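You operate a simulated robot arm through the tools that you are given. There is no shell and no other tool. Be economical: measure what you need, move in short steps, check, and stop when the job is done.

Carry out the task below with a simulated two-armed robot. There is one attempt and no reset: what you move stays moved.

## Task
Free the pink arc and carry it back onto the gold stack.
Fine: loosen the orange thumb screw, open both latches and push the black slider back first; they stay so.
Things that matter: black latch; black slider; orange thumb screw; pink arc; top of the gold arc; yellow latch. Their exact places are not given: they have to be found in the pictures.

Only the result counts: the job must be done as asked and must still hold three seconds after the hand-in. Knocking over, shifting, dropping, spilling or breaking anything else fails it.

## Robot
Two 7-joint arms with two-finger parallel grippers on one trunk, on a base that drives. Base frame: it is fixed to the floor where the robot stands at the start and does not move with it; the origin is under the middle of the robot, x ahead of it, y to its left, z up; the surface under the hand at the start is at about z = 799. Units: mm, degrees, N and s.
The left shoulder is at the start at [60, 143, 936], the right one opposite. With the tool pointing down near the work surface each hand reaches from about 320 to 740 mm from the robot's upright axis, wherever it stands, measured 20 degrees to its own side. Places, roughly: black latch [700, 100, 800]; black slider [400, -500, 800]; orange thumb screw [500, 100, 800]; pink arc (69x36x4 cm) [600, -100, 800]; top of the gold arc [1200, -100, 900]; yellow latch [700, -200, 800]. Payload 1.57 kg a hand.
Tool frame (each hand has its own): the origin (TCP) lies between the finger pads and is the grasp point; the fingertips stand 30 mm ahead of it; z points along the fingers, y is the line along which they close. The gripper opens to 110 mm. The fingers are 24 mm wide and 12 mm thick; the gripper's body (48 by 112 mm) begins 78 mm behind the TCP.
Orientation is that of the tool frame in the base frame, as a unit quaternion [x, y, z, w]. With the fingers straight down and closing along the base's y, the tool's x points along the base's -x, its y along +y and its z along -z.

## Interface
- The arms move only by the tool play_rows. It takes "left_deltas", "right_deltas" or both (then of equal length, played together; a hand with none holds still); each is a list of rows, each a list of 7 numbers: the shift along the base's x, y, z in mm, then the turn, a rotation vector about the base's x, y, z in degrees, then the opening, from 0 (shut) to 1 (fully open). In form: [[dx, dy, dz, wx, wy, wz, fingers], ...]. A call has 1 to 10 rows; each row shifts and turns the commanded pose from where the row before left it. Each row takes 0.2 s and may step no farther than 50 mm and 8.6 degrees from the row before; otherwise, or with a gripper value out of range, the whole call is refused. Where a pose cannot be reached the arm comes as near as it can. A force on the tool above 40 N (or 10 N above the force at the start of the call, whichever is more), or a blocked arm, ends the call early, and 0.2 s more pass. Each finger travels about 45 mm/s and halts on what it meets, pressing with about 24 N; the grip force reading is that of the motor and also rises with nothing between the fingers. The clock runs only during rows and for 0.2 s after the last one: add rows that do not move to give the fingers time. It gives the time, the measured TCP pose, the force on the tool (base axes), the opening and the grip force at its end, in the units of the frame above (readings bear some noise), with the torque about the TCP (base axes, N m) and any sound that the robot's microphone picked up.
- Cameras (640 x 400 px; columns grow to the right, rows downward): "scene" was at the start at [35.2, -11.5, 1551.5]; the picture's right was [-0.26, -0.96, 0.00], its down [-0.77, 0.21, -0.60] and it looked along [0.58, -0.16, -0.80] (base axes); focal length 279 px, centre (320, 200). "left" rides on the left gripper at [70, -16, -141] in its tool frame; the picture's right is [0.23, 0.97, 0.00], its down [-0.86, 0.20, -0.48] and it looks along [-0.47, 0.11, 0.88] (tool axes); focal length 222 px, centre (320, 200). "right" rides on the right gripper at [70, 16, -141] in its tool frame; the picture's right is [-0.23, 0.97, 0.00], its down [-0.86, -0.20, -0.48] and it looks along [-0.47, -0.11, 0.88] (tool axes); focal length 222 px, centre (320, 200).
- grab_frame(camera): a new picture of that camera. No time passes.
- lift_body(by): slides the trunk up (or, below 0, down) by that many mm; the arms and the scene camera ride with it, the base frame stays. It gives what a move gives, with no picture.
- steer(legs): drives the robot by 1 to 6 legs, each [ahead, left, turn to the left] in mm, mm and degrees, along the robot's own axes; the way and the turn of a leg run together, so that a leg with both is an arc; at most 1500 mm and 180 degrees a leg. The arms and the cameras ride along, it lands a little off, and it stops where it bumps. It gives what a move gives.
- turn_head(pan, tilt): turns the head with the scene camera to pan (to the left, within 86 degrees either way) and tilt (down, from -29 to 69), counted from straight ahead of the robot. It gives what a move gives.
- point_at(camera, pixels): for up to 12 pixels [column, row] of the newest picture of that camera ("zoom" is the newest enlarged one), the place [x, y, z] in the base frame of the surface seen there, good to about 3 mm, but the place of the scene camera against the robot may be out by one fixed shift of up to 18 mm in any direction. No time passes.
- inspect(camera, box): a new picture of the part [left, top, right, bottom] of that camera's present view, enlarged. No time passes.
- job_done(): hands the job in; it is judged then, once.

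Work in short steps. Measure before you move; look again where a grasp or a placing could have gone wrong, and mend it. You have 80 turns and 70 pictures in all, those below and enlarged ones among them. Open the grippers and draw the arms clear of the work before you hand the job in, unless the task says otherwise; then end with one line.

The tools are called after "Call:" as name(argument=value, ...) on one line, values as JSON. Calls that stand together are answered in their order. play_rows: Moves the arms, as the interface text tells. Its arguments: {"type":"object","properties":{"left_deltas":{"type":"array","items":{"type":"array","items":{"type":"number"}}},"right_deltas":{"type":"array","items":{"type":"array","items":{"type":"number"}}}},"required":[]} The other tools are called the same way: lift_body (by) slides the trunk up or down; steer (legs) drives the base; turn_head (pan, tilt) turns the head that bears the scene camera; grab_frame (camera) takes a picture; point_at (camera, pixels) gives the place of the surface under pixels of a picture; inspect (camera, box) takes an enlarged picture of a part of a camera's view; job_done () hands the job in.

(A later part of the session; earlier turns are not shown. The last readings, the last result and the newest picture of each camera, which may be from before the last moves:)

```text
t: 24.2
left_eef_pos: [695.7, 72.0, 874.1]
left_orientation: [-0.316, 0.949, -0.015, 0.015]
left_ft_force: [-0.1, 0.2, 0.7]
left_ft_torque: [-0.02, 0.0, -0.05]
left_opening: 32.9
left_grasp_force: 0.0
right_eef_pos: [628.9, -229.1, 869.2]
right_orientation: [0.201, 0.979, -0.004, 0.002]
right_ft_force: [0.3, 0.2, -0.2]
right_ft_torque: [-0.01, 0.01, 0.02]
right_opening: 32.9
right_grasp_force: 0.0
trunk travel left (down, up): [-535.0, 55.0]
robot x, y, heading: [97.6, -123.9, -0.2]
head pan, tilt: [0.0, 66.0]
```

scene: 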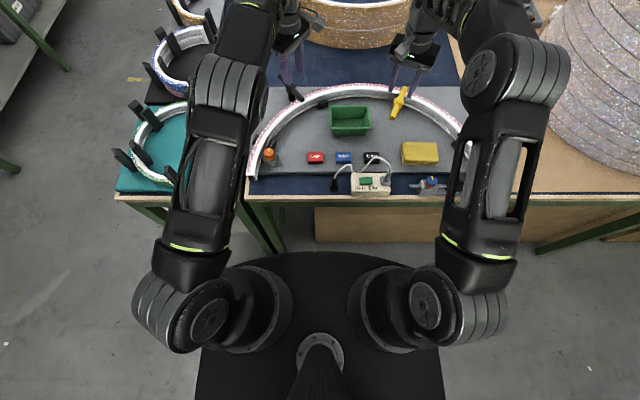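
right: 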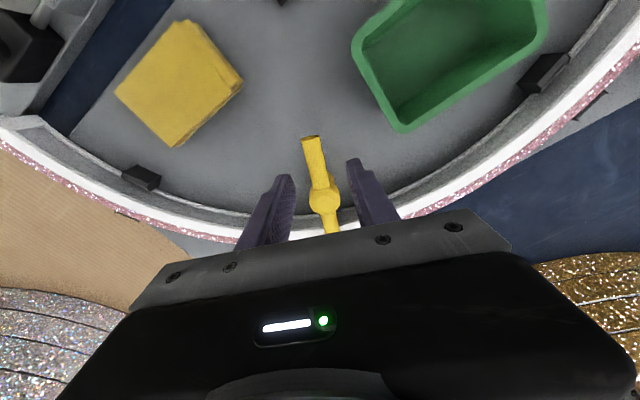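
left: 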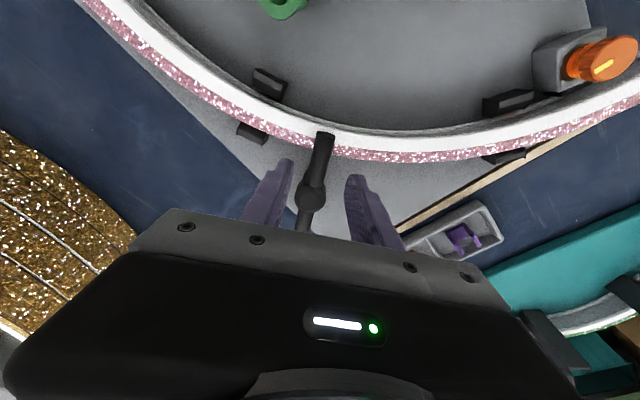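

No contact. Now sweep: left clockwise about (729,93), right counterclockwise about (664,-245), 80° each.

Call:
play_rows(left_deltas=[[-2.65, 4.5, 0, 0, 0, -8, 0.3], [-1.9, 4.85, 0, 0, 0, -8, 0.3], [-1.3, 5.05, 0, 0, 0, -8, 0.3], [-0.6, 5.2, 0, 0, 0, -8, 0.3], [0.2, 5.3, 0, 0, 0, -8, 0.3], [0.9, 5.1, 0, 0, 0, -8, 0.3], [1.6, 5, 0, 0, 0, -8, 0.3], [2.3, 4.7, 0, 0, 0, -8, 0.3], [2.9, 4.3, 0, 0, 0, -8, 0.3], [3.5, 3.9, 0, 0, 0, -8, 0.3]], right_deltas=[[-2, -4.9, 0, 0, 0, 8, 0.3], [-1.35, -5.1, 0, 0, 0, 8, 0.3], [-0.65, -5.3, 0, 0, 0, 8, 0.3], [0.2, -5.3, 0, 0, 0, 8, 0.3], [0.8, -5.2, 0, 0, 0, 8, 0.3], [1.6, -5.1, 0, 0, 0, 8, 0.3], [2.3, -4.75, 0, 0, 0, 8, 0.3], [2.9, -4.45, 0, 0, 0, 8, 0.3], [3.5, -3.95, 0, 0, 0, 8, 0.3], [4, -3.45, 0, 0, 0, 8, 0.3]])

Call:
grab_frame(camera="left")

Call:
grab_frame(camera="right")

```text
t: 25.3
left_eef_pos: [690.8, 95.8, 873.4]
left_orientation: [-0.008, 1.0, -0.019, 0.01]
left_ft_force: [0.1, 0.0, 0.6]
left_ft_torque: [-0.02, -0.02, -0.01]
left_opening: 32.7
left_grasp_force: 0.1
right_eef_pos: [631.9, -239.5, 872.1]
right_orientation: [-0.114, 0.993, 0.003, 0.014]
right_ft_force: [8.4, 18.8, -5.1]
right_ft_torque: [0.23, -0.51, -0.46]
right_opening: 47.1
right_grasp_force: 8.4
trunk travel left (down, up): [-535.0, 55.0]
robot x, y, heading: [102.6, -127.9, -0.0]
head pan, tilt: [0.0, 66.0]
stopped in row 5 (right hand): the force on the tool passed its limit at 43 N (the readings are from after the stop); the commanded pose is now the measured one
```

```text
35 pictures are left
```

left: 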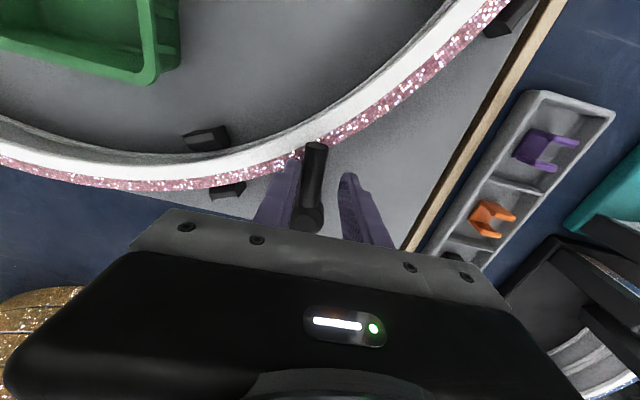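

```text
34 pictures are left
```

right: 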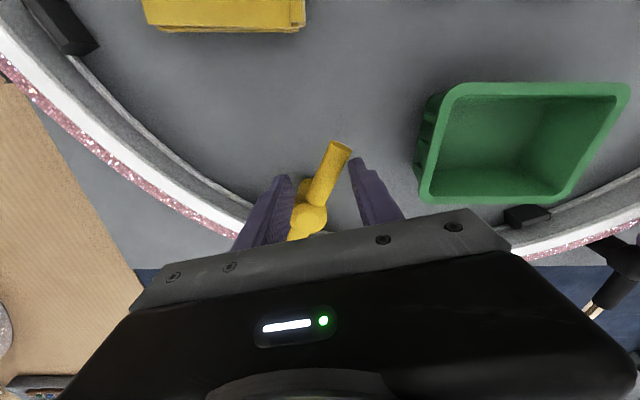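

The black latch turns clockwise; the yellow one refuses counterclockwise. Continue the left 48°, bring the right back straddling the bar, and measure the green bin's clearance for a clockwise turn.

Call:
point_at(camera="right", pixels=[[340, 146], [308, 218], [425, 100], [425, 195], [560, 195], [330, 175]])

Call:
play_rows(left_deltas=[[0.9, 5.1, 0, 0, 0, -8, 0.3], [1.6, 5, 0, 0, 0, -8, 0.3], [2.3, 4.7, 0, 0, 0, -8, 0.3], [2.9, 4.3, 0, 0, 0, -8, 0.3], [3.5, 3.9, 0, 0, 0, -8, 0.3], [4, 3.5, 0, 0, 0, -8, 0.3]], right_deltas=[[-0.5, 2, -0.5, 0, 0, -7, 0.3], [-0.5, 2, -0.5, 0, 0, -7, 0.3], [-0.5, 2, -0.5, 0, 0, -7, 0.3], [-0.5, 2, -0.5, 0, 0, -7, 0.3], [-0.5, 2, -0.5, 0, 0, -7, 0.3], [0, 0, 0, 0, 0, 0, 0.3]])

Call:
grab_frame(camera="left")

Call:
grab_frame(camera="right")

```text
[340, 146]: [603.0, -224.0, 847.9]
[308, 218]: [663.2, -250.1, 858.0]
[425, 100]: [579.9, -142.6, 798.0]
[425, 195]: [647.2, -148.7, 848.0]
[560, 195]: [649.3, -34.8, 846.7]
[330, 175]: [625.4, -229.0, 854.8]
```

```text
t: 26.7
left_eef_pos: [705.0, 118.1, 873.3]
left_orientation: [0.401, 0.916, -0.021, 0.002]
left_ft_force: [-1.1, -4.9, -1.8]
left_ft_torque: [0.49, -0.16, 0.02]
left_opening: 38.5
left_grasp_force: 4.1
right_eef_pos: [626.7, -236.7, 868.1]
right_orientation: [0.192, 0.981, -0.003, 0.01]
right_ft_force: [0.3, -0.4, -0.5]
right_ft_torque: [0.0, 0.01, 0.06]
right_opening: 33.2
right_grasp_force: 0.1
trunk travel left (down, up): [-535.0, 55.0]
robot x, y, heading: [104.4, -130.4, -0.1]
head pan, tilt: [0.0, 66.0]
```

```text
33 pictures are left
```

left: 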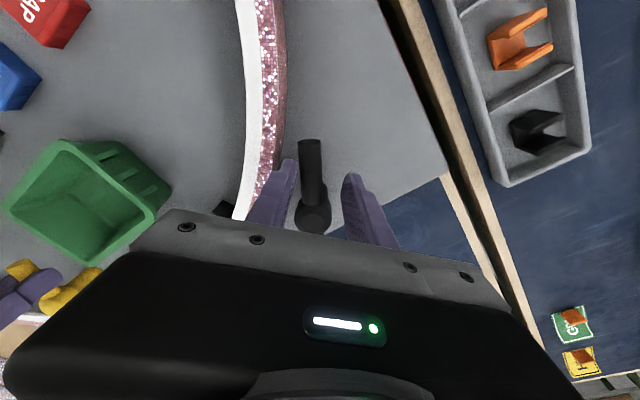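

```text
32 pictures are left
```

right: 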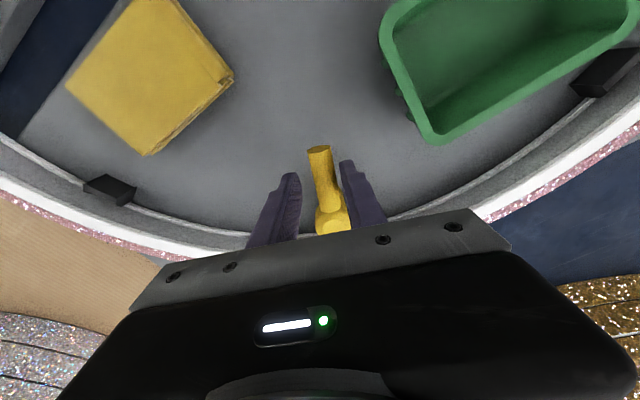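

Black latch is open, tangent to the arc. Withdraw the left hand upward; the right sweeps the yellow latch clockwise (bin's near edge is at y≈-148, enough clearance).

Call:
play_rows(left_deltas=[[0, 0, 0, 0, 0, 0, 0.45], [0, 0, 10, 0, 0, 0, 0.45], [0, 0, 20, 0, 0, 0, 0.5], [0, 0, 20, 0, 0, 0, 0.5], [0, 0, 20, 0, 0, 0, 0.5], [0, 0, 0, 0, 0, 5, 0.5], [0, 0, 0, 0, 0, 8, 0.5], [0, 0, 0, 0, 0, 8, 0.5], [0, 0, 0, 0, 0, 8, 0.5], [0, 0, 0, 0, 0, 8, 0.5]], right_deltas=[[3, 7.5, 4, 0, 0, 0, 0.3], [2.7, 4.6, 0, 0, 0, -8, 0.3], [3.3, 4.1, 0, 0, 0, -8, 0.3], [3.9, 3.7, 0, 0, 0, -8, 0.3], [4.3, 3, 0, 0, 0, -8, 0.3], [4.7, 2.5, 0, 0, 0, -8, 0.3], [5, 1.7, 0, 0, 0, -8, 0.3], [5.2, 1.1, 0, 0, 0, -8, 0.3], [5.3, 0.3, 0, 0, 0, -8, 0.3], [5.3, -0.4, 0, 0, 0, -8, 0.3]])

Call:
play_rows(right_deltas=[[5.2, -1.2, 0, 0, 0, -8, 0.3], [4.9, -1.8, 0, 0, 0, -8, 0.3], [0, 0, 0, 0, 0, 0, 0.3]])

Call:
grab_frame(camera="right")

```text
t: 28.9
left_eef_pos: [704.8, 122.1, 942.8]
left_orientation: [0.087, 0.996, -0.019, 0.008]
left_ft_force: [0.0, 0.6, -0.3]
left_ft_torque: [-0.04, 0.03, 0.01]
left_opening: 55.0
left_grasp_force: 0.1
right_eef_pos: [670.7, -207.6, 872.1]
right_orientation: [0.732, 0.681, -0.007, 0.007]
right_ft_force: [0.1, -0.1, -0.5]
right_ft_torque: [-0.02, 0.0, 0.02]
right_opening: 32.7
right_grasp_force: 0.0
trunk travel left (down, up): [-535.0, 55.0]
robot x, y, heading: [98.9, -130.3, 0.1]
head pan, tilt: [0.0, 66.0]
```

```text
t: 29.7
left_eef_pos: [703.2, 121.9, 943.0]
left_orientation: [0.088, 0.996, -0.018, 0.009]
left_ft_force: [-0.3, -0.6, -0.6]
left_ft_torque: [0.01, 0.02, 0.03]
left_opening: 55.1
left_grasp_force: 0.0
right_eef_pos: [678.1, -211.7, 872.5]
right_orientation: [0.819, 0.573, -0.012, 0.005]
right_ft_force: [-16.5, -3.2, -3.9]
right_ft_torque: [-0.19, 0.34, 0.41]
right_opening: 45.6
right_grasp_force: 6.7
trunk travel left (down, up): [-535.0, 55.0]
robot x, y, heading: [100.5, -127.9, 0.3]
head pan, tilt: [0.0, 66.0]
```

```text
31 pictures are left
```

right: 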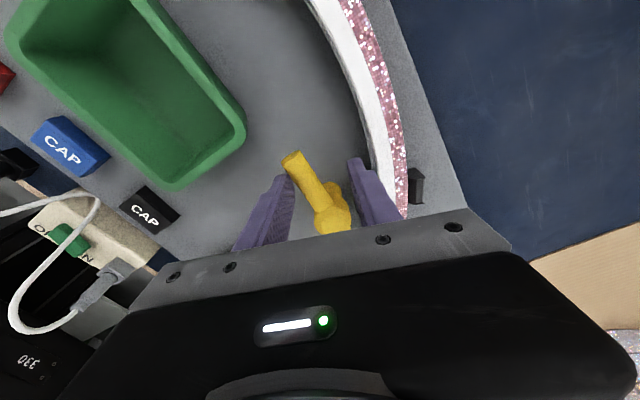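

The yellow latch met its stop. Ease back and lift the right hand, then look from the scene camera.

Call:
play_rows(right_deltas=[[-3, 1, 0, 0, 0, 6, 0.42], [-2, 0.5, 0, 0, 0, 6, 0.42], [0, 0, 15, 0, 0, 0, 0.45], [0, 0, 30, 0, 0, 0, 0.5], [0, 0, 30, 0, 0, 8, 0.5], [-15, 0, 0, 0, 0, 8, 0.5], [-20, -10, 0, 0, 0, 8, 0.5], [-20, -30, 0, 0, 0, 8, 0.5], [-20, -40, 0, 0, 0, 8, 0.5], [-20, -40, 0, 0, 0, 8, 0.5]], left_deltas=[[0, 0, 0, 0, 0, 0, 0.5], [-10, 0, 0, 0, 0, 0, 0.5], [-20, 0, 0, 0, 0, 0, 0.5], [-20, 0, 0, 0, 0, 0, 0.5], [-20, 0, 0, 0, 0, 0, 0.5], [-20, 0, 0, 0, 0, 0, 0.5], [0, 0, 0, 0, 0, 0, 0.5], [0, 0, 0, 0, 0, 0, 0.5], [0, 0, 0, 0, 0, 0, 0.5], [0, 0, 0, 0, 0, 0, 0.5]])

Call:
turn_head(pan=0, tilt=52)

Call:
grab_frame(camera="scene")

Call:
inspect(camera="scene", box=[230, 110, 450, 250])

```text
t: 31.9
left_eef_pos: [617.6, 120.8, 945.2]
left_orientation: [0.088, 0.996, -0.019, 0.008]
left_ft_force: [-0.6, 0.3, 0.1]
left_ft_torque: [0.0, -0.05, 0.0]
left_opening: 55.0
left_grasp_force: 0.1
right_eef_pos: [582.2, -329.2, 947.8]
right_orientation: [0.421, 0.907, -0.004, 0.01]
right_ft_force: [0.1, -0.1, -0.5]
right_ft_torque: [0.02, -0.03, -0.02]
right_opening: 54.9
right_grasp_force: 0.2
trunk travel left (down, up): [-535.0, 55.0]
robot x, y, heading: [104.5, -130.0, 0.4]
head pan, tilt: [0.0, 66.0]
```

```text
t: 32.7
left_eef_pos: [617.5, 120.9, 944.6]
left_orientation: [0.088, 0.996, -0.018, 0.008]
left_ft_force: [0.3, 0.4, 0.1]
left_ft_torque: [-0.02, 0.0, 0.0]
left_opening: 54.7
left_grasp_force: 0.0
right_eef_pos: [582.5, -329.0, 946.5]
right_orientation: [0.423, 0.906, -0.005, 0.01]
right_ft_force: [0.1, -0.1, 0.2]
right_ft_torque: [0.01, -0.04, -0.04]
right_opening: 54.7
right_grasp_force: 0.1
trunk travel left (down, up): [-535.0, 55.0]
robot x, y, heading: [103.3, -129.2, 0.2]
head pan, tilt: [0.0, 52.0]
```

```text
30 pictures are left
```

scene: 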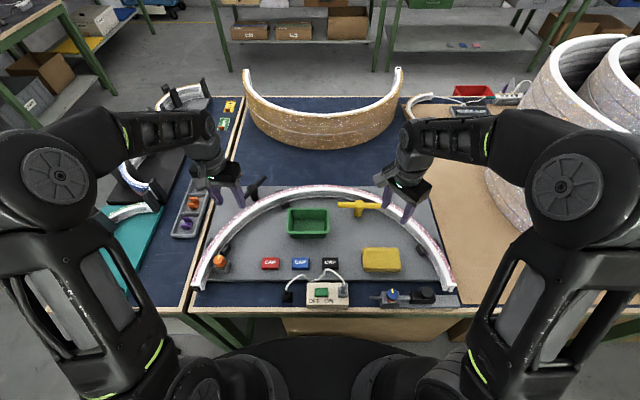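

```text
2.86 times, centred on (340, 180) of scene
```

zoom: 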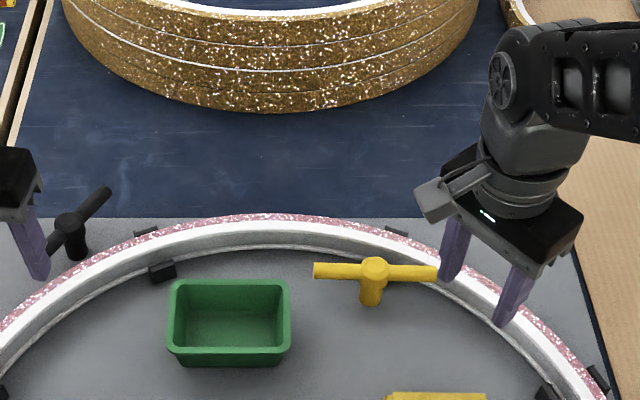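

Black is open. The yellow bar now lies along y with its tip near the arc's inner edge; measure how close.

Call:
point_at(camera="zoom", pixels=[[318, 270], [345, 270], [373, 263], [410, 272], [434, 273], [440, 285], [430, 250], [455, 290], [350, 245], [160, 250], [20, 345], [540, 365]])

Call:
point_at(camera="scene", pixels=[[214, 253], [201, 280], [452, 286], [446, 270], [420, 291], [247, 80], [398, 72], [320, 114], [270, 105], [370, 106], [220, 256], [440, 256]])

Call:
inspect(camera="right", box=[240, 60, 560, 260])

```text
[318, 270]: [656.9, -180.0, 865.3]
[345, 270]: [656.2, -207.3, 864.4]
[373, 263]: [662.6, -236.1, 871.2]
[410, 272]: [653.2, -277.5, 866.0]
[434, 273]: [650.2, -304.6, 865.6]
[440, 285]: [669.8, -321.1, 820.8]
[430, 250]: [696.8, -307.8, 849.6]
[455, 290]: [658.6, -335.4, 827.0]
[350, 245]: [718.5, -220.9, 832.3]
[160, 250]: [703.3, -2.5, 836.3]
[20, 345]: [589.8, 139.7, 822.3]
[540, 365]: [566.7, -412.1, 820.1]
```

```text
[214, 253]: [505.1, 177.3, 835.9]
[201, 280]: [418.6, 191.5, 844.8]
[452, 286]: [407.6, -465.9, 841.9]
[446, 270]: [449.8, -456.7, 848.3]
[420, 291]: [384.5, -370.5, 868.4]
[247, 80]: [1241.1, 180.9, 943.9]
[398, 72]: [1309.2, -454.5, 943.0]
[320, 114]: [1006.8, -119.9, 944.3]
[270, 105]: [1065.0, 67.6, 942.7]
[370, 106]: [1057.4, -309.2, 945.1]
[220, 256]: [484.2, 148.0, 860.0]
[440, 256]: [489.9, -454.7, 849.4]
```

```text
2.00 times, centred on (400, 160) of right
```

zoom: 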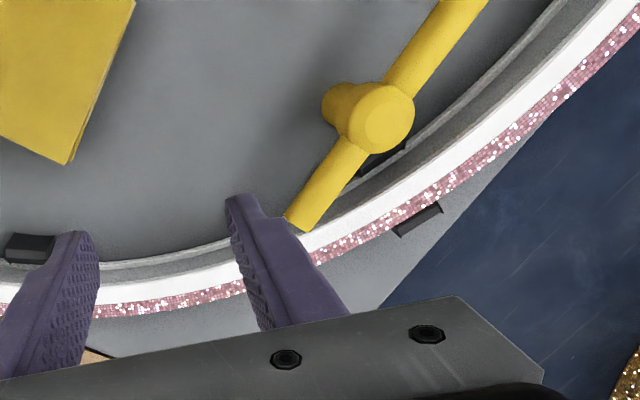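

The yellow bar has turned only ~64°, its tip is still close to the ring. I'll straddle its right half (≈[662,-284]) and turn it further clockwise.

Call:
play_rows(right_deltas=[[16, 9, 0, 0, 0, -7.4, 0.4], [16, 9, 0, 0, 0, -7.4, 0.4], [16, 9, 0, 0, 0, -7.4, 0.4], [16, 9, 0, 0, 0, -7.4, 0.4], [16, 9, 0, 0, 0, -7.4, 0.4], [0, 0, -25, 0, 0, 0, 0.4], [0, 0, -10, 0, 0, 0, 0.4]])

Call:
inspect(camera="right", box=[160, 60, 480, 260])

```text
t: 34.3
left_eef_pos: [616.8, 120.9, 943.5]
left_orientation: [0.088, 0.996, -0.019, 0.008]
left_ft_force: [-0.6, -0.3, -0.7]
left_ft_torque: [0.02, 0.02, -0.03]
left_opening: 54.8
left_grasp_force: 0.1
right_eef_pos: [660.5, -283.1, 912.8]
right_orientation: [0.689, 0.725, -0.007, 0.007]
right_ft_force: [0.4, -0.2, 0.7]
right_ft_torque: [0.01, 0.01, -0.01]
right_opening: 43.8
right_grasp_force: 0.0
trunk travel left (down, up): [-535.0, 55.0]
robot x, y, heading: [100.7, -128.4, 0.1]
head pan, tilt: [0.0, 52.0]
```

```text
2.00 times, centred on (320, 160) of right
```

zoom: 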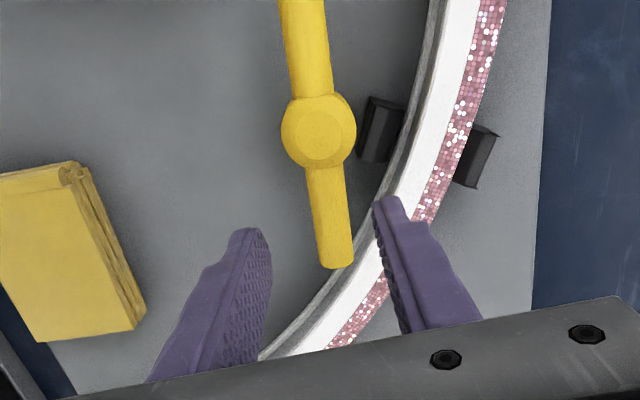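

The bar lies between the fingers; its tip touches the ring's inner edge line. Descend and turn clockwise ~30°.

Call:
play_rows(right_deltas=[[0, 0, -20, 0, 0, 0, 0.4], [0, 0, -20, 0, 0, 0, 0.35], [0, 0, 0, 0, 0, 0, 0.25], [-5.4, 0.9, 0, 0, 0, -8, 0.25], [-5, 1.5, 0, 0, 0, -8, 0.25], [-4.8, 2.2, 0, 0, 0, -8, 0.25], [-4.4, 2.8, 0, 0, 0, -4, 0.25]])

Call:
inspect(camera="right", box=[160, 60, 480, 260])

```text
t: 35.9
left_eef_pos: [619.4, 121.3, 943.3]
left_orientation: [0.088, 0.996, -0.019, 0.007]
left_ft_force: [0.2, -0.6, -0.6]
left_ft_torque: [0.01, -0.01, 0.02]
left_opening: 54.9
left_grasp_force: 0.0
right_eef_pos: [654.5, -273.4, 874.5]
right_orientation: [0.839, 0.543, 0.004, 0.011]
right_ft_force: [25.7, -1.3, -6.1]
right_ft_torque: [0.39, -0.53, 0.51]
right_opening: 48.4
right_grasp_force: 11.8
trunk travel left (down, up): [-535.0, 55.0]
robot x, y, heading: [99.9, -128.2, 0.2]
head pan, tilt: [0.0, 52.0]
stopped in row 7 (right hand): the force on the tool passed its limit at 40 N (the readings are from after the stop); the commanded pose is now the measured one
```

```text
2.00 times, centred on (320, 160) of right
```

zoom: 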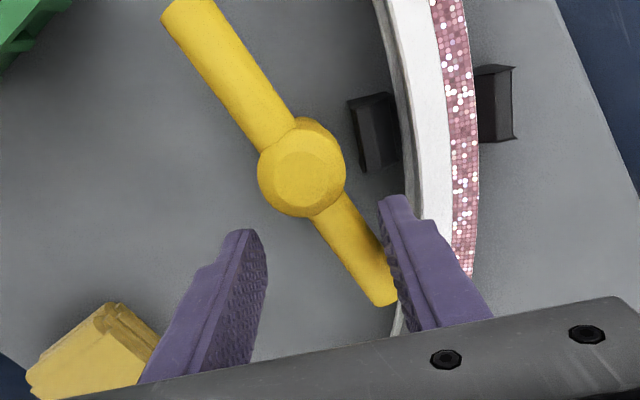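

It is at its hard stop (25 N), tip now clear of the ring. Arc centre fits to (425,-138), mid radius 331; I'll grasp at ±52° from the apex: left (630,122), right (630,-398). Free the right hand and bring both above these with radial finger yaw.

Call:
play_rows(right_deltas=[[4, -1, 0, 0, 0, 4, 0.42], [0, 0, 0, 0, 0, 0, 0.48], [0, 0, 25, 0, 0, 0, 0.5], [0, 0, 40, 0, 0, 7, 0.55], [-3, -10, 5, 0, 0, 8, 0.55], [-5, -20, 0, 0, 0, 8, 0.55], [-5, -20, 0, 0, 0, 8, 0.55], [-5, -20, 0, 0, 0, 8, 0.55], [-5, -25, 0, 0, 0, 8, 0.55], [-5, -28, 0, 0, 0, 8, 0.55]], left_deltas=[[0, 0, 0, 1, 0.7, -3, 0.55], [0, 0, 0, 1.2, 0, -3, 0.55], [1.2, 0, 0, 0, 0, -3, 0.55], [1.2, 0, 0, 0, 0, -3, 0.55], [1.2, 0, 0, 0, 0, -3, 0.55], [1.2, 0, 0, 0, 0, -3, 0.55], [1.2, 0, 0, 0, 0, -3, 0.55], [1.2, 0, 0, 0, 0, -3, 0.55], [1.2, 0, 0, 0, 0, -3, 0.55], [1.2, 0, 0, 0, 0, -1, 0.55]])

Call:
play_rows(right_deltas=[[0, 0, 0, 0, 0, 8.4, 0.55], [0, 0, 0, 0, 0, 8.4, 0.55], [0, 0, 0, 0, 0, 8.4, 0.55], [0, 0, 0, 0, 0, 8.4, 0.55], [0, 0, 0, 0, 0, 8.4, 0.55], [0, 0, 0, 0, 0, 8.4, 0.55], [0, 0, 0, 0, 0, 8.4, 0.55], [0, 0, 0, 0, 0, 8.4, 0.55], [0, 0, 0, 0, 0, 8.4, 0.55], [0, 0, 0, 0, 0, 8.4, 0.55]])

Call:
grab_frame(camera="left")

Call:
grab_frame(camera="right")

```text
t: 38.1
left_eef_pos: [626.4, 121.1, 943.9]
left_orientation: [0.326, 0.945, 0.0, -0.001]
left_ft_force: [0.5, -0.1, 0.2]
left_ft_torque: [-0.04, 0.01, 0.01]
left_opening: 60.5
left_grasp_force: 0.1
right_eef_pos: [624.0, -398.4, 943.4]
right_orientation: [0.463, 0.886, 0.005, 0.008]
right_ft_force: [0.1, 0.1, 1.2]
right_ft_torque: [0.02, 0.02, 0.0]
right_opening: 60.1
right_grasp_force: 0.0
trunk travel left (down, up): [-535.0, 55.0]
robot x, y, heading: [103.5, -129.2, 0.3]
head pan, tilt: [0.0, 52.0]
```

```text
t: 40.3
left_eef_pos: [626.2, 121.8, 944.4]
left_orientation: [0.325, 0.946, -0.001, -0.001]
left_ft_force: [-0.4, 0.4, 0.1]
left_ft_torque: [-0.02, -0.01, 0.01]
left_opening: 60.3
left_grasp_force: 0.0
right_eef_pos: [623.3, -397.7, 945.8]
right_orientation: [-0.249, 0.968, 0.008, 0.004]
right_ft_force: [-0.1, 0.7, -0.2]
right_ft_torque: [-0.01, 0.01, -0.04]
right_opening: 60.5
right_grasp_force: 0.1
trunk travel left (down, up): [-535.0, 55.0]
robot x, y, heading: [100.7, -127.4, 0.5]
head pan, tilt: [0.0, 52.0]
```

```text
25 pictures are left
```

left: 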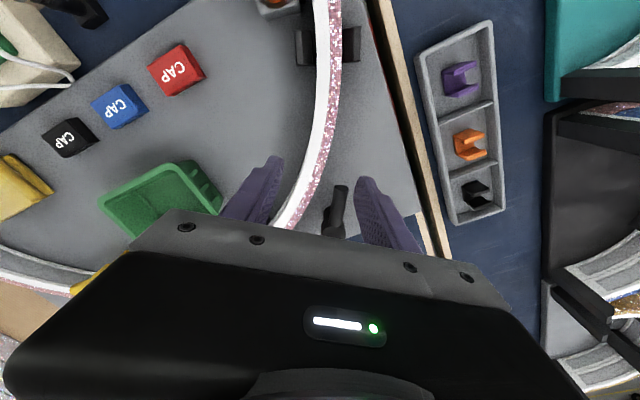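

```text
24 pictures are left
```

right: 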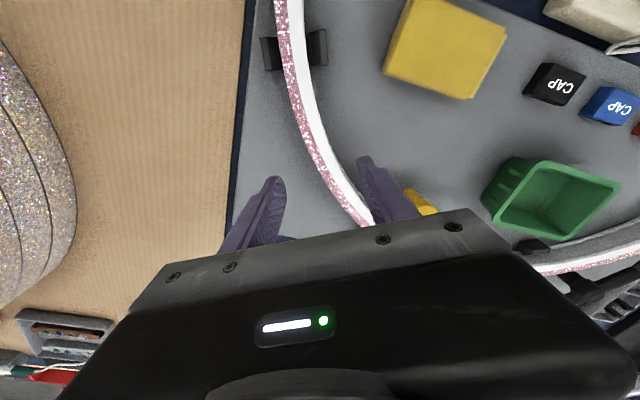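

Measure ring edges near the grasp points, the latch tip, and posts in both wrist views.

Call:
point_at(camera="left", pixels=[[342, 190], [316, 130], [328, 130], [338, 130], [305, 175], [315, 175], [325, 175], [300, 200], [300, 45], [350, 45]])

Call:
point_at(camera="right", pixels=[[298, 130], [309, 130], [318, 130], [315, 170], [327, 170], [338, 170], [270, 52], [318, 48], [345, 205], [425, 205]])

```text
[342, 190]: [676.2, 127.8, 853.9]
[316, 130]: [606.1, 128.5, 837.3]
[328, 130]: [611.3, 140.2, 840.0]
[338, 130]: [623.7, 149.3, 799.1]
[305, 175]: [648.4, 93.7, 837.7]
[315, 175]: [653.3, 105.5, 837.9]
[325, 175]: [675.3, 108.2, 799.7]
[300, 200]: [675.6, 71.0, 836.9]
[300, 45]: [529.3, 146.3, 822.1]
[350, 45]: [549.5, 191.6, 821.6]
```

```text
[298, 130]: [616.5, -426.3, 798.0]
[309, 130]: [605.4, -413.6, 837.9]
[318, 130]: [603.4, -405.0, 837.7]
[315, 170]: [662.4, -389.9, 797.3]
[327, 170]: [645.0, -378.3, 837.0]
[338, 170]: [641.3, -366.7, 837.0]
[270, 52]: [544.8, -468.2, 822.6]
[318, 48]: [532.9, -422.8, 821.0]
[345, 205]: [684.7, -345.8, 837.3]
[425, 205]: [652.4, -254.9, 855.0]
```

Ring spans radius ~317–343 about (425,-140). Lower both hands to TCP z 834 at (621,125) and (621,-405), then close.

Call:
play_rows(left_deltas=[[-5, 3.5, 0, 0, 0, 0, 0.5], [0, 0, -30, 0, 0, 0, 0.5], [0, 0, -30, 0, 0, 0, 0.5], [0, 0, -25, 0, 0, 0, 0.5], [0, 0, -15, 0, 0, 0, 0.5], [0, 0, -10, 0, 0, 0, 0.5]], right_deltas=[[-2.5, -7, 0, -1, 0.2, 8.2, 0.5], [0, 0, -30, 0, 0, 0, 0.5], [0, 0, -30, 0, 0, 0, 0.5], [0, 0, -25, 0, 0, 0, 0.5], [0, 0, -16, 0, 0, 0, 0.5], [0, 0, -10, 0, 0, 0, 0.5]])

Call:
grab_frame(camera="left")

Call:
grab_frame(camera="right")

```text
t: 41.7
left_eef_pos: [622.0, 126.5, 834.0]
left_orientation: [0.325, 0.946, -0.001, -0.001]
left_ft_force: [-0.1, 0.0, 0.0]
left_ft_torque: [0.02, -0.01, -0.01]
left_opening: 55.2
left_grasp_force: 0.0
right_eef_pos: [622.7, -405.7, 834.6]
right_orientation: [-0.316, 0.949, 0.001, -0.001]
right_ft_force: [0.1, 0.5, -0.5]
right_ft_torque: [0.0, -0.02, 0.0]
right_opening: 55.0
right_grasp_force: 0.0
trunk travel left (down, up): [-535.0, 55.0]
robot x, y, heading: [100.2, -129.0, 0.2]
head pan, tilt: [0.0, 52.0]
```

```text
23 pictures are left
```

left: 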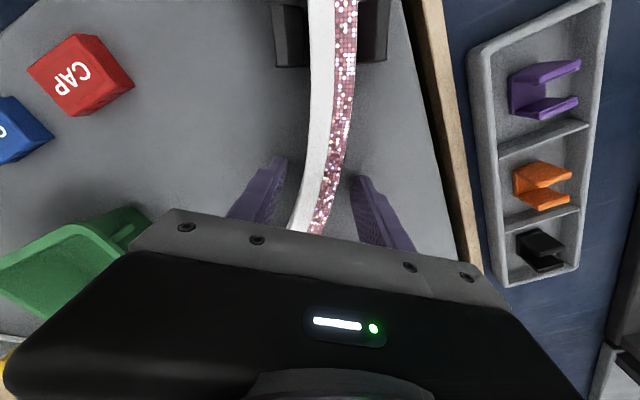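

```text
22 pictures are left
```

right: 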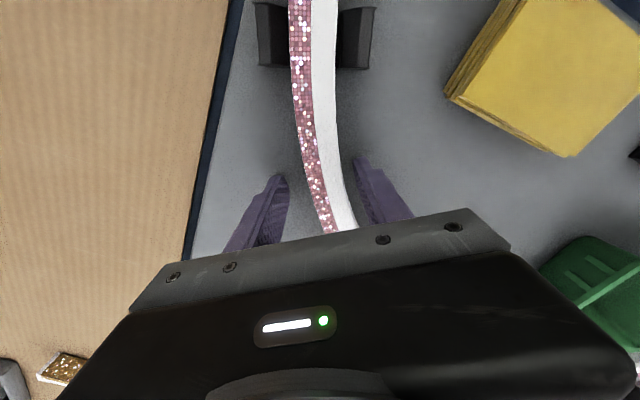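

The ring runs between both finger pairs. Close both, then lift 10 mm and check the load.

Call:
play_rows(left_deltas=[[0, 0, 0, 0, 0, 0, 0.3], [0, 0, 0, 0, 0, 0, 0.15], [0, 0, 0, 0, 0, 0, 0.0], [0, 0, 0, 0, 0, 0, 0.0], [0, 0, 0, 0, 0, 0, 0.0], [0, 0, 3, 0, 0, 0, 0.0], [0, 0, 3, 0, 0, 0, 0.0], [0, 0, 4, 0, 0, 0, 0.0]], right_deltas=[[0, 0, 0, 0, 0, 0, 0.3], [0, 0, 0, 0, 0, 0, 0.15], [0, 0, 0, 0, 0, 0, 0.0], [0, 0, 0, 0, 0, 0, 0.0], [0, 0, 0, 0, 0, 0, 0.0], [0, 0, 3, 0, 0, 0, 0.0], [0, 0, 3, 0, 0, 0, 0.0], [0, 0, 4, 0, 0, 0, 0.0]])

Call:
grab_frame(camera="scene")

```text
t: 43.5
left_eef_pos: [621.6, 124.7, 845.0]
left_orientation: [0.326, 0.946, -0.002, 0.0]
left_ft_force: [-4.5, -25.3, -1.5]
left_ft_torque: [0.09, 0.55, 0.7]
left_opening: 24.4
left_grasp_force: 24.1
right_eef_pos: [621.5, -403.2, 844.4]
right_orientation: [-0.316, 0.949, 0.003, -0.001]
right_ft_force: [-10.5, 32.6, -5.5]
right_ft_torque: [-0.18, 0.35, -0.65]
right_opening: 24.2
right_grasp_force: 24.0
trunk travel left (down, up): [-535.0, 55.0]
robot x, y, heading: [102.3, -132.2, 0.5]
head pan, tilt: [0.0, 52.0]
```

```text
21 pictures are left
```

scene: 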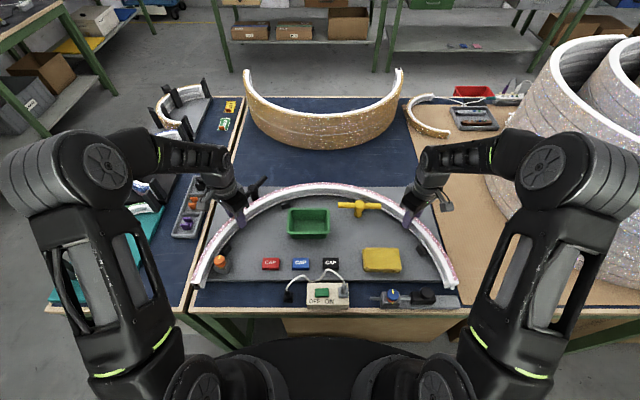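

Gripped; the hands strain against each other in y (−25/+33 N). Relax 1.5 mm each inward and lift both together.

Call:
play_rows(left_deltas=[[0, -1.2, 1, 0, 0, 0, 0.0], [0, 0, 4, 0, 0, 0, 0.0], [0, 0, 8, 0, 0, 0, 0.0], [0, 0, 12, 0, 0, 0, 0.0], [0, 0, 15, 0, 0, 0, 0.0], [0, 0, 15, 0, 0, 0, 0.0], [0, 0, 15, 0, 0, 0, 0.0], [0, 0, 10, 0, 0, 0, 0.0], [0, 0, 0, 0, 0, 0, 0.0]], right_deltas=[[0, 1.2, 1, 0, 0, 0, 0.0], [0, 0, 4, 0, 0, 0, 0.0], [0, 0, 8, 0, 0, 0, 0.0], [0, 0, 12, 0, 0, 0, 0.0], [0, 0, 15, 0, 0, 0, 0.0], [0, 0, 15, 0, 0, 0, 0.0], [0, 0, 15, 0, 0, 0, 0.0], [0, 0, 10, 0, 0, 0, 0.0], [0, 0, 0, 0, 0, 0, 0.0]])

Call:
grab_frame(camera="scene")

```text
t: 45.5
left_eef_pos: [621.8, 123.8, 924.0]
left_orientation: [0.326, 0.945, -0.002, 0.0]
left_ft_force: [0.7, -22.4, -2.8]
left_ft_torque: [-0.04, 0.17, 0.64]
left_opening: 24.5
left_grasp_force: 24.1
right_eef_pos: [621.7, -403.9, 924.7]
right_orientation: [-0.317, 0.949, 0.002, 0.0]
right_ft_force: [0.2, 22.9, -2.1]
right_ft_torque: [0.25, -0.16, -0.53]
right_opening: 24.1
right_grasp_force: 24.1
trunk travel left (down, up): [-535.0, 55.0]
robot x, y, heading: [101.8, -125.8, 0.1]
head pan, tilt: [0.0, 52.0]
```

```text
20 pictures are left
```

scene: 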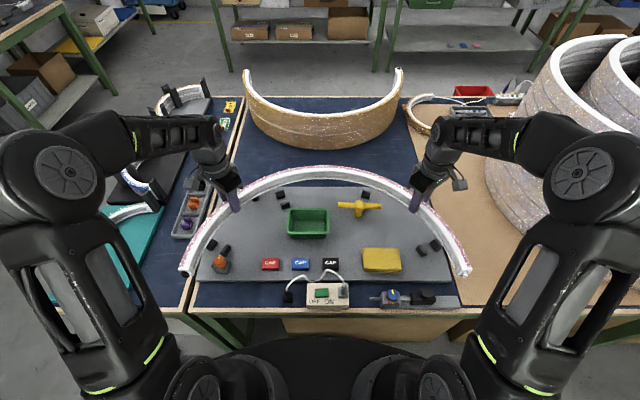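

Arc is free and light. Measure the surroundings (bench legs, table far edge) for the drive route.

Call:
point_at(camera="scene", pixels=[[231, 71], [375, 70], [390, 68], [300, 97], [116, 94], [150, 28], [170, 60], [57, 168], [200, 60], [540, 42], [310, 60], [40, 310]])

Call:
turn_head(pan=40, tilt=32)

Call:
grab_frame(camera="scene")

```text
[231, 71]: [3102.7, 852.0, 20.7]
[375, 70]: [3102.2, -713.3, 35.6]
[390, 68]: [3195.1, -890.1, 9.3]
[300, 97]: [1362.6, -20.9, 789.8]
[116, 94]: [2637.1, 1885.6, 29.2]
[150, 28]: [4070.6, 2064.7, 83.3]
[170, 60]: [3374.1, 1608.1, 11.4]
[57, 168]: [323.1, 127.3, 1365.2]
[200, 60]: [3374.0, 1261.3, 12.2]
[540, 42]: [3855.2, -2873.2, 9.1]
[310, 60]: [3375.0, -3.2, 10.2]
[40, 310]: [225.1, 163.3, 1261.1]
```

```text
t: 46.6
left_eef_pos: [622.0, 123.7, 923.4]
left_orientation: [0.325, 0.946, -0.001, -0.001]
left_ft_force: [0.1, -22.3, -2.5]
left_ft_torque: [-0.13, 0.04, 0.66]
left_opening: 24.6
left_grasp_force: 23.8
right_eef_pos: [620.7, -402.8, 923.1]
right_orientation: [-0.316, 0.949, 0.003, -0.001]
right_ft_force: [-0.4, 22.5, -2.8]
right_ft_torque: [0.23, 0.0, -0.49]
right_opening: 24.3
right_grasp_force: 24.1
trunk travel left (down, up): [-535.0, 55.0]
robot x, y, heading: [101.7, -126.5, 0.2]
head pan, tilt: [40.0, 32.0]
```

```text
19 pictures are left
```

scene: 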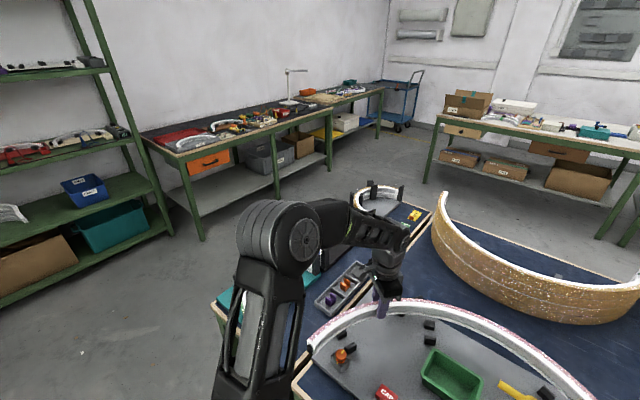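

Measure bench and left-table limits in this view.

Call:
point_at(camera="scene", pixels=[[203, 238], [333, 168], [426, 181], [596, 236], [172, 230], [378, 138], [216, 305], [420, 212], [355, 188], [300, 230], [150, 300], [180, 152]])

```text
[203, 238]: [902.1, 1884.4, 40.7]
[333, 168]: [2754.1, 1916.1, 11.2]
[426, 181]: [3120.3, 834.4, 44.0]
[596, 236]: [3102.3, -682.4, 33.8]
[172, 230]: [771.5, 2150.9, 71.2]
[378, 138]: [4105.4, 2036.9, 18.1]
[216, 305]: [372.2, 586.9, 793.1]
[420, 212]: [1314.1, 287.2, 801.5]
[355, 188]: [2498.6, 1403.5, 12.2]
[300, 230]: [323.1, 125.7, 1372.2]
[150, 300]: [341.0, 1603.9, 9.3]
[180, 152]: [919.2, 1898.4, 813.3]
```

The left corridor (y 590–1880) and far aisle (x 1370–3100) are wide. Raise the arc further with relief of the squeeze.

Call:
play_rows(left_deltas=[[0, -1, 5, 0, 0, 0, 0.0], [0, -1, 12, 0, 0, 0, 0.0], [0, -0.5, 15, 0, 0, 0, 0.0], [0, 0, 15, 0, 0, 0, 0.0], [0, 0, 15, 0, 0, 0, 0.0], [0, 0, 15, 0, 0, 0, 0.0], [0, 0, 15, 0, 0, 0, 0.0], [0, 0, 12, 0, 0, 0, 0.0], [0, 0, 6, 0, 0, 0, 0.0], [0, 0, 0, 0, 0, 0, 0.0]], right_deltas=[[0, 1, 5, 0, 0, 0, 0.0], [0, 1, 12, 0, 0, 0, 0.0], [0, 0.5, 15, 0, 0, 0, 0.0], [0, 0, 15, 0, 0, 0, 0.0], [0, 0, 15, 0, 0, 0, 0.0], [0, 0, 15, 0, 0, 0, 0.0], [0, 0, 15, 0, 0, 0, 0.0], [0, 0, 12, 0, 0, 0, 0.0], [0, 0, 6, 0, 0, 0, 0.0], [0, 0, 0, 0, 0, 0, 0.0]])

Call:
steer(legs=[[-200, 0, 0]])

```text
t: 48.8
left_eef_pos: [622.4, 123.3, 1035.1]
left_orientation: [0.325, 0.946, 0.001, -0.001]
left_ft_force: [0.2, 13.8, -1.5]
left_ft_torque: [-0.11, -0.43, 0.63]
left_opening: 24.5
left_grasp_force: 24.1
right_eef_pos: [621.3, -403.6, 1033.3]
right_orientation: [-0.316, 0.949, 0.0, -0.002]
right_ft_force: [0.9, -13.5, -3.5]
right_ft_torque: [-0.11, 0.48, -0.33]
right_opening: 24.4
right_grasp_force: 23.5
trunk travel left (down, up): [-535.0, 55.0]
robot x, y, heading: [101.8, -130.0, 0.1]
head pan, tilt: [40.0, 32.0]
```

```text
t: 50.4
left_eef_pos: [422.7, 123.8, 1033.6]
left_orientation: [0.325, 0.946, 0.0, -0.001]
left_ft_force: [0.7, 22.1, -2.6]
left_ft_torque: [0.12, -0.11, 0.67]
left_opening: 24.6
left_grasp_force: 23.6
right_eef_pos: [421.9, -404.7, 1033.9]
right_orientation: [-0.316, 0.949, 0.0, 0.0]
right_ft_force: [-1.1, -23.4, -1.2]
right_ft_torque: [0.05, 0.07, -0.26]
right_opening: 24.1
right_grasp_force: 24.2
trunk travel left (down, up): [-535.0, 55.0]
robot x, y, heading: [-99.3, -126.4, 0.3]
head pan, tilt: [40.0, 32.0]
```

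The hold is steady. Balance the squeeze by +1.2 mm outward each, then drive left into the corridor.

Call:
play_rows(left_deltas=[[0, 1.2, 0, 0, 0, 0, 0.0], [0, 0, 0, 0, 0, 0, 0.0]], right_deltas=[[0, -1.2, 0, 0, 0, 0, 0.0], [0, 0, 0, 0, 0, 0, 0.0]])

Call:
steer(legs=[[0, 700, 0], [0, 660, 0]])

Call:
turn_head(pan=0, tilt=35)

Call:
grab_frame(camera="scene")

```text
t: 51.0
left_eef_pos: [423.8, 122.6, 1034.8]
left_orientation: [0.327, 0.945, -0.001, -0.001]
left_ft_force: [0.3, -9.6, -3.3]
left_ft_torque: [0.05, 0.13, 0.72]
left_opening: 24.6
left_grasp_force: 24.5
right_eef_pos: [423.0, -404.3, 1034.2]
right_orientation: [-0.316, 0.949, 0.0, -0.001]
right_ft_force: [0.0, 10.0, -0.6]
right_ft_torque: [0.58, -0.09, -0.51]
right_opening: 24.3
right_grasp_force: 23.8
trunk travel left (down, up): [-535.0, 55.0]
robot x, y, heading: [-97.0, -130.2, 0.1]
head pan, tilt: [40.0, 32.0]
```

```text
t: 58.1
left_eef_pos: [387.3, 1508.2, 1034.1]
left_orientation: [0.311, 0.951, -0.001, -0.002]
left_ft_force: [1.0, -22.3, -3.1]
left_ft_torque: [-0.18, -0.11, 0.63]
left_opening: 24.6
left_grasp_force: 23.7
right_eef_pos: [402.7, 981.1, 1033.6]
right_orientation: [-0.331, 0.944, 0.001, -0.002]
right_ft_force: [-1.1, 22.4, -2.3]
right_ft_torque: [0.33, 0.19, -0.47]
right_opening: 24.0
right_grasp_force: 24.2
trunk travel left (down, up): [-535.0, 55.0]
robot x, y, heading: [-126.2, 1237.7, 1.8]
head pan, tilt: [40.0, 32.0]
```

```text
t: 59.2
left_eef_pos: [387.4, 1507.3, 1035.1]
left_orientation: [0.31, 0.951, -0.001, -0.001]
left_ft_force: [1.3, -1.7, -2.7]
left_ft_torque: [0.15, -0.07, 0.66]
left_opening: 24.4
left_grasp_force: 24.0
right_eef_pos: [403.6, 981.3, 1034.0]
right_orientation: [-0.33, 0.944, 0.001, -0.001]
right_ft_force: [-0.7, 1.2, -1.2]
right_ft_torque: [0.14, 0.15, -0.4]
right_opening: 24.4
right_grasp_force: 24.0
trunk travel left (down, up): [-535.0, 55.0]
robot x, y, heading: [-126.8, 1240.2, 2.0]
head pan, tilt: [0.0, 35.0]
```

```text
18 pictures are left
```

scene: 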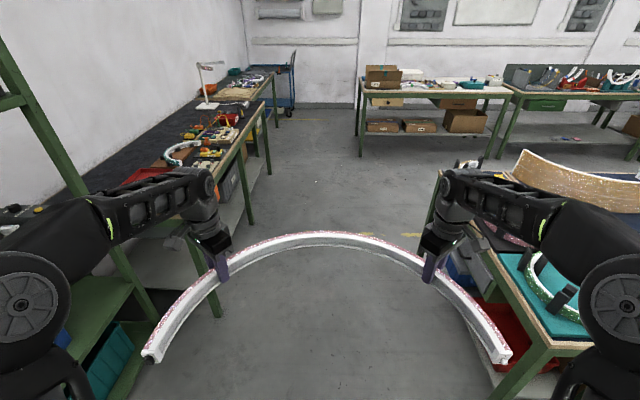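

The rack at left looks close to the left arm; measure it and the table corner.

Call:
point_at(camera="scene", pixels=[[50, 130], [120, 262], [20, 80], [150, 310], [215, 312], [545, 345], [440, 180], [250, 215], [75, 300]])

```text
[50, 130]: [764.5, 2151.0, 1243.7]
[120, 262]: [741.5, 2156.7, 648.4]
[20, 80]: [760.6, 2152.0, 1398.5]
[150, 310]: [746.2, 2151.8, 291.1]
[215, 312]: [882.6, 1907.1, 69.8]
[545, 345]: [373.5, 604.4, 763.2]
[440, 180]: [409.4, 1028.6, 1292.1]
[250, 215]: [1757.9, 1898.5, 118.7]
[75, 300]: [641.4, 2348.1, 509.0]
```

Clear. Correct heading and drive ahead 2230 mm, then right 650.

Call:
steer(legs=[[0, 0, -2.5], [1100, 0, 0], [1130, 0, 0]])

Call:
steer(legs=[[0, -650, 0]])

```text
t: 70.7
left_eef_pos: [2667.4, 1453.6, 1034.2]
left_orientation: [0.336, 0.942, -0.002, -0.002]
left_ft_force: [0.7, -4.6, -3.0]
left_ft_torque: [0.14, -0.06, 0.64]
left_opening: 24.7
left_grasp_force: 23.6
right_eef_pos: [2654.7, 927.4, 1033.1]
right_orientation: [-0.305, 0.952, 0.002, -0.001]
right_ft_force: [-0.6, 4.7, -2.3]
right_ft_torque: [0.2, 0.14, -0.29]
right_opening: 24.5
right_grasp_force: 23.8
trunk travel left (down, up): [-535.0, 55.0]
robot x, y, heading: [2138.0, 1214.3, -1.0]
head pan, tilt: [0.0, 35.0]
```

```text
t: 74.4
left_eef_pos: [2654.5, 795.6, 1033.8]
left_orientation: [0.339, 0.941, -0.001, -0.002]
left_ft_force: [0.2, -2.4, -3.3]
left_ft_torque: [0.18, -0.11, 0.66]
left_opening: 24.4
left_grasp_force: 23.9
right_eef_pos: [2637.7, 269.9, 1033.0]
right_orientation: [-0.302, 0.953, 0.001, -0.002]
right_ft_force: [-0.7, 1.2, -1.8]
right_ft_torque: [0.17, 0.15, -0.31]
right_opening: 24.4
right_grasp_force: 24.6
trunk travel left (down, up): [-535.0, 55.0]
robot x, y, heading: [2123.7, 559.4, -1.5]
head pan, tilt: [0.0, 35.0]
```

Now turn around 181.5° on the spot (arc at z ~1000, benches ~970 mm away).

Call:
steer(legs=[[0, 0, 90], [0, 0, 91.5]])

Call:
steer(legs=[[0, 690, 0]])

Call:
turn_head(pan=0, tilt=45)

Call:
grab_frame(camera="scene")

```text
t: 82.5
left_eef_pos: [1614.7, 289.1, 1035.0]
left_orientation: [0.952, -0.307, 0.002, -0.001]
left_ft_force: [0.3, -12.9, -3.7]
left_ft_torque: [-0.27, 0.11, 0.6]
left_opening: 24.8
left_grasp_force: 23.9
right_eef_pos: [1595.1, 816.2, 1032.8]
right_orientation: [0.943, 0.332, 0.002, 0.0]
right_ft_force: [1.1, 13.2, -2.5]
right_ft_torque: [0.01, -0.13, -0.27]
right_opening: 24.3
right_grasp_force: 24.2
trunk travel left (down, up): [-535.0, 55.0]
robot x, y, heading: [2124.8, 558.1, -177.8]
head pan, tilt: [0.0, 35.0]
```

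```text
t: 86.3
left_eef_pos: [1646.1, -393.1, 1034.3]
left_orientation: [0.953, -0.302, 0.001, 0.0]
left_ft_force: [-1.0, -0.4, -2.0]
left_ft_torque: [-0.07, 0.13, 0.58]
left_opening: 24.6
left_grasp_force: 24.5
right_eef_pos: [1622.8, 135.7, 1033.7]
right_orientation: [0.941, 0.338, 0.001, 0.0]
right_ft_force: [-0.7, 0.4, -1.3]
right_ft_torque: [-0.11, -0.16, -0.37]
right_opening: 24.4
right_grasp_force: 24.0
trunk travel left (down, up): [-535.0, 55.0]
robot x, y, heading: [2157.4, -116.2, -177.3]
head pan, tilt: [0.0, 35.0]
```

```text
t: 87.0
left_eef_pos: [1646.9, -392.2, 1036.0]
left_orientation: [0.953, -0.303, 0.001, -0.001]
left_ft_force: [-1.4, 0.2, -3.2]
left_ft_torque: [-0.13, 0.05, 0.73]
left_opening: 24.7
left_grasp_force: 24.4
right_eef_pos: [1623.0, 133.9, 1033.2]
right_orientation: [0.941, 0.338, 0.001, 0.001]
right_ft_force: [0.5, -0.2, -1.7]
right_ft_torque: [-0.3, -0.08, -0.4]
right_opening: 24.5
right_grasp_force: 24.0
trunk travel left (down, up): [-535.0, 55.0]
robot x, y, heading: [2156.1, -116.9, -177.2]
head pan, tilt: [0.0, 45.0]
```

```text
17 pictures are left
```

scene: 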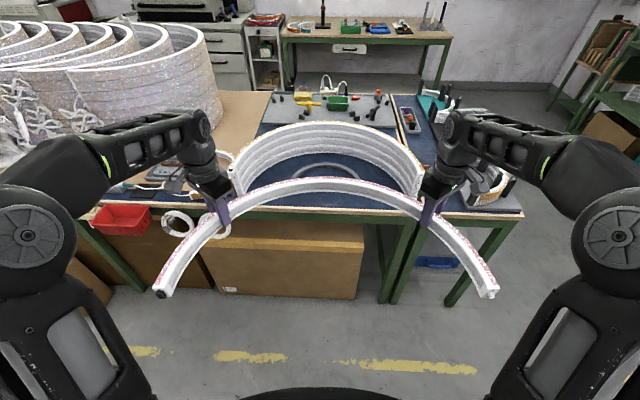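

Opposite view works: both arcs now have the same orientation. Measure gold's and pink's top edges in the same frame.

Call:
inspect(camera="scene", box=[140, 100, 500, 310])

```text
1.78 times, centred on (320, 205) of scene
```

zoom: 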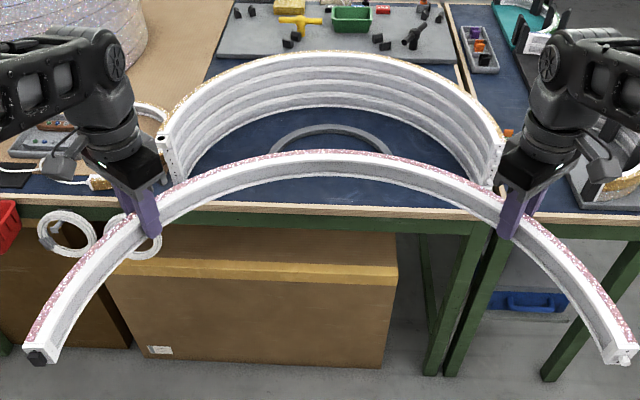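

Call:
point_at(camera="zoom", pixels=[[167, 134], [180, 106], [225, 75], [290, 56], [330, 53], [390, 58], [450, 80], [490, 116], [498, 136]])

Call:
point_at(camera="zoom", pixels=[[44, 345], [62, 302], [210, 188], [260, 165], [325, 155], [380, 159], [440, 177], [575, 275], [618, 342], [40, 358], [628, 350]])

```text
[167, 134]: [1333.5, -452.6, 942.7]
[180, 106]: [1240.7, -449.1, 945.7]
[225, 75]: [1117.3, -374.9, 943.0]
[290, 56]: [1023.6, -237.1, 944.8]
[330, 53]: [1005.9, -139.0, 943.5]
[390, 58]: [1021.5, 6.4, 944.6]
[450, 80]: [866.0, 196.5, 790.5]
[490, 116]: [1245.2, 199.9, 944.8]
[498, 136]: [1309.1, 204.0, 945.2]
```

```text
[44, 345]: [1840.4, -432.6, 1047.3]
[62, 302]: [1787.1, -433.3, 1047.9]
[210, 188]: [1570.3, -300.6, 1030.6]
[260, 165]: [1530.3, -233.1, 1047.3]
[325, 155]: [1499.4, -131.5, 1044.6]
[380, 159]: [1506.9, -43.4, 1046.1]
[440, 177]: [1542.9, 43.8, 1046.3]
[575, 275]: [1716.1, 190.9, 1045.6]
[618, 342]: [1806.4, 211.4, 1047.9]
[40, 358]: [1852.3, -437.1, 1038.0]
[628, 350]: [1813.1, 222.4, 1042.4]
```

Relative offset gold−pink ≈ (-497,-12), pink bottom ~60 mm above the gold top. I'll drive 400 ahead and do the rest with the arms; check under-table box first is beyond the base reach (stop short).

Call:
steer(legs=[[400, -12, 0]])

Call:
turn_head(pan=0, tilt=55)

Call:
inspect(camera="scene", box=[120, 50, 520, 300])

```text
t: 89.5
left_eef_pos: [1247.4, -395.6, 1034.9]
left_orientation: [0.952, -0.305, 0.001, -0.001]
left_ft_force: [-0.9, 0.7, -2.5]
left_ft_torque: [-0.07, 0.1, 0.6]
left_opening: 24.8
left_grasp_force: 23.8
right_eef_pos: [1226.7, 131.6, 1032.9]
right_orientation: [0.943, 0.334, 0.002, 0.002]
right_ft_force: [0.9, -1.0, -2.9]
right_ft_torque: [-0.18, -0.19, -0.24]
right_opening: 24.3
right_grasp_force: 23.7
trunk travel left (down, up): [-535.0, 55.0]
robot x, y, heading: [1756.5, -122.5, -177.4]
head pan, tilt: [0.0, 45.0]
```

```text
t: 90.2
left_eef_pos: [1247.8, -395.8, 1034.3]
left_orientation: [0.952, -0.305, 0.002, -0.001]
left_ft_force: [-1.1, 0.5, -2.5]
left_ft_torque: [-0.11, 0.0, 0.73]
left_opening: 24.5
left_grasp_force: 24.3
right_eef_pos: [1226.6, 131.4, 1033.4]
right_orientation: [0.943, 0.334, 0.002, 0.001]
right_ft_force: [0.0, -1.7, -1.8]
right_ft_torque: [-0.31, -0.1, -0.39]
right_opening: 24.4
right_grasp_force: 24.0
trunk travel left (down, up): [-535.0, 55.0]
robot x, y, heading: [1759.0, -122.5, -177.7]
head pan, tilt: [0.0, 55.0]
```

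```text
1.60 times, centred on (320, 175) of scene
```

zoom: 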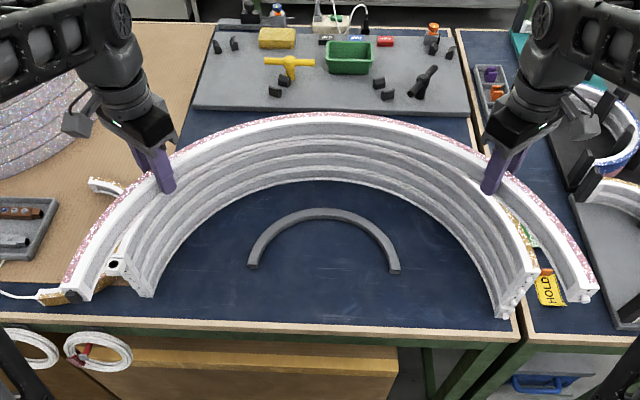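

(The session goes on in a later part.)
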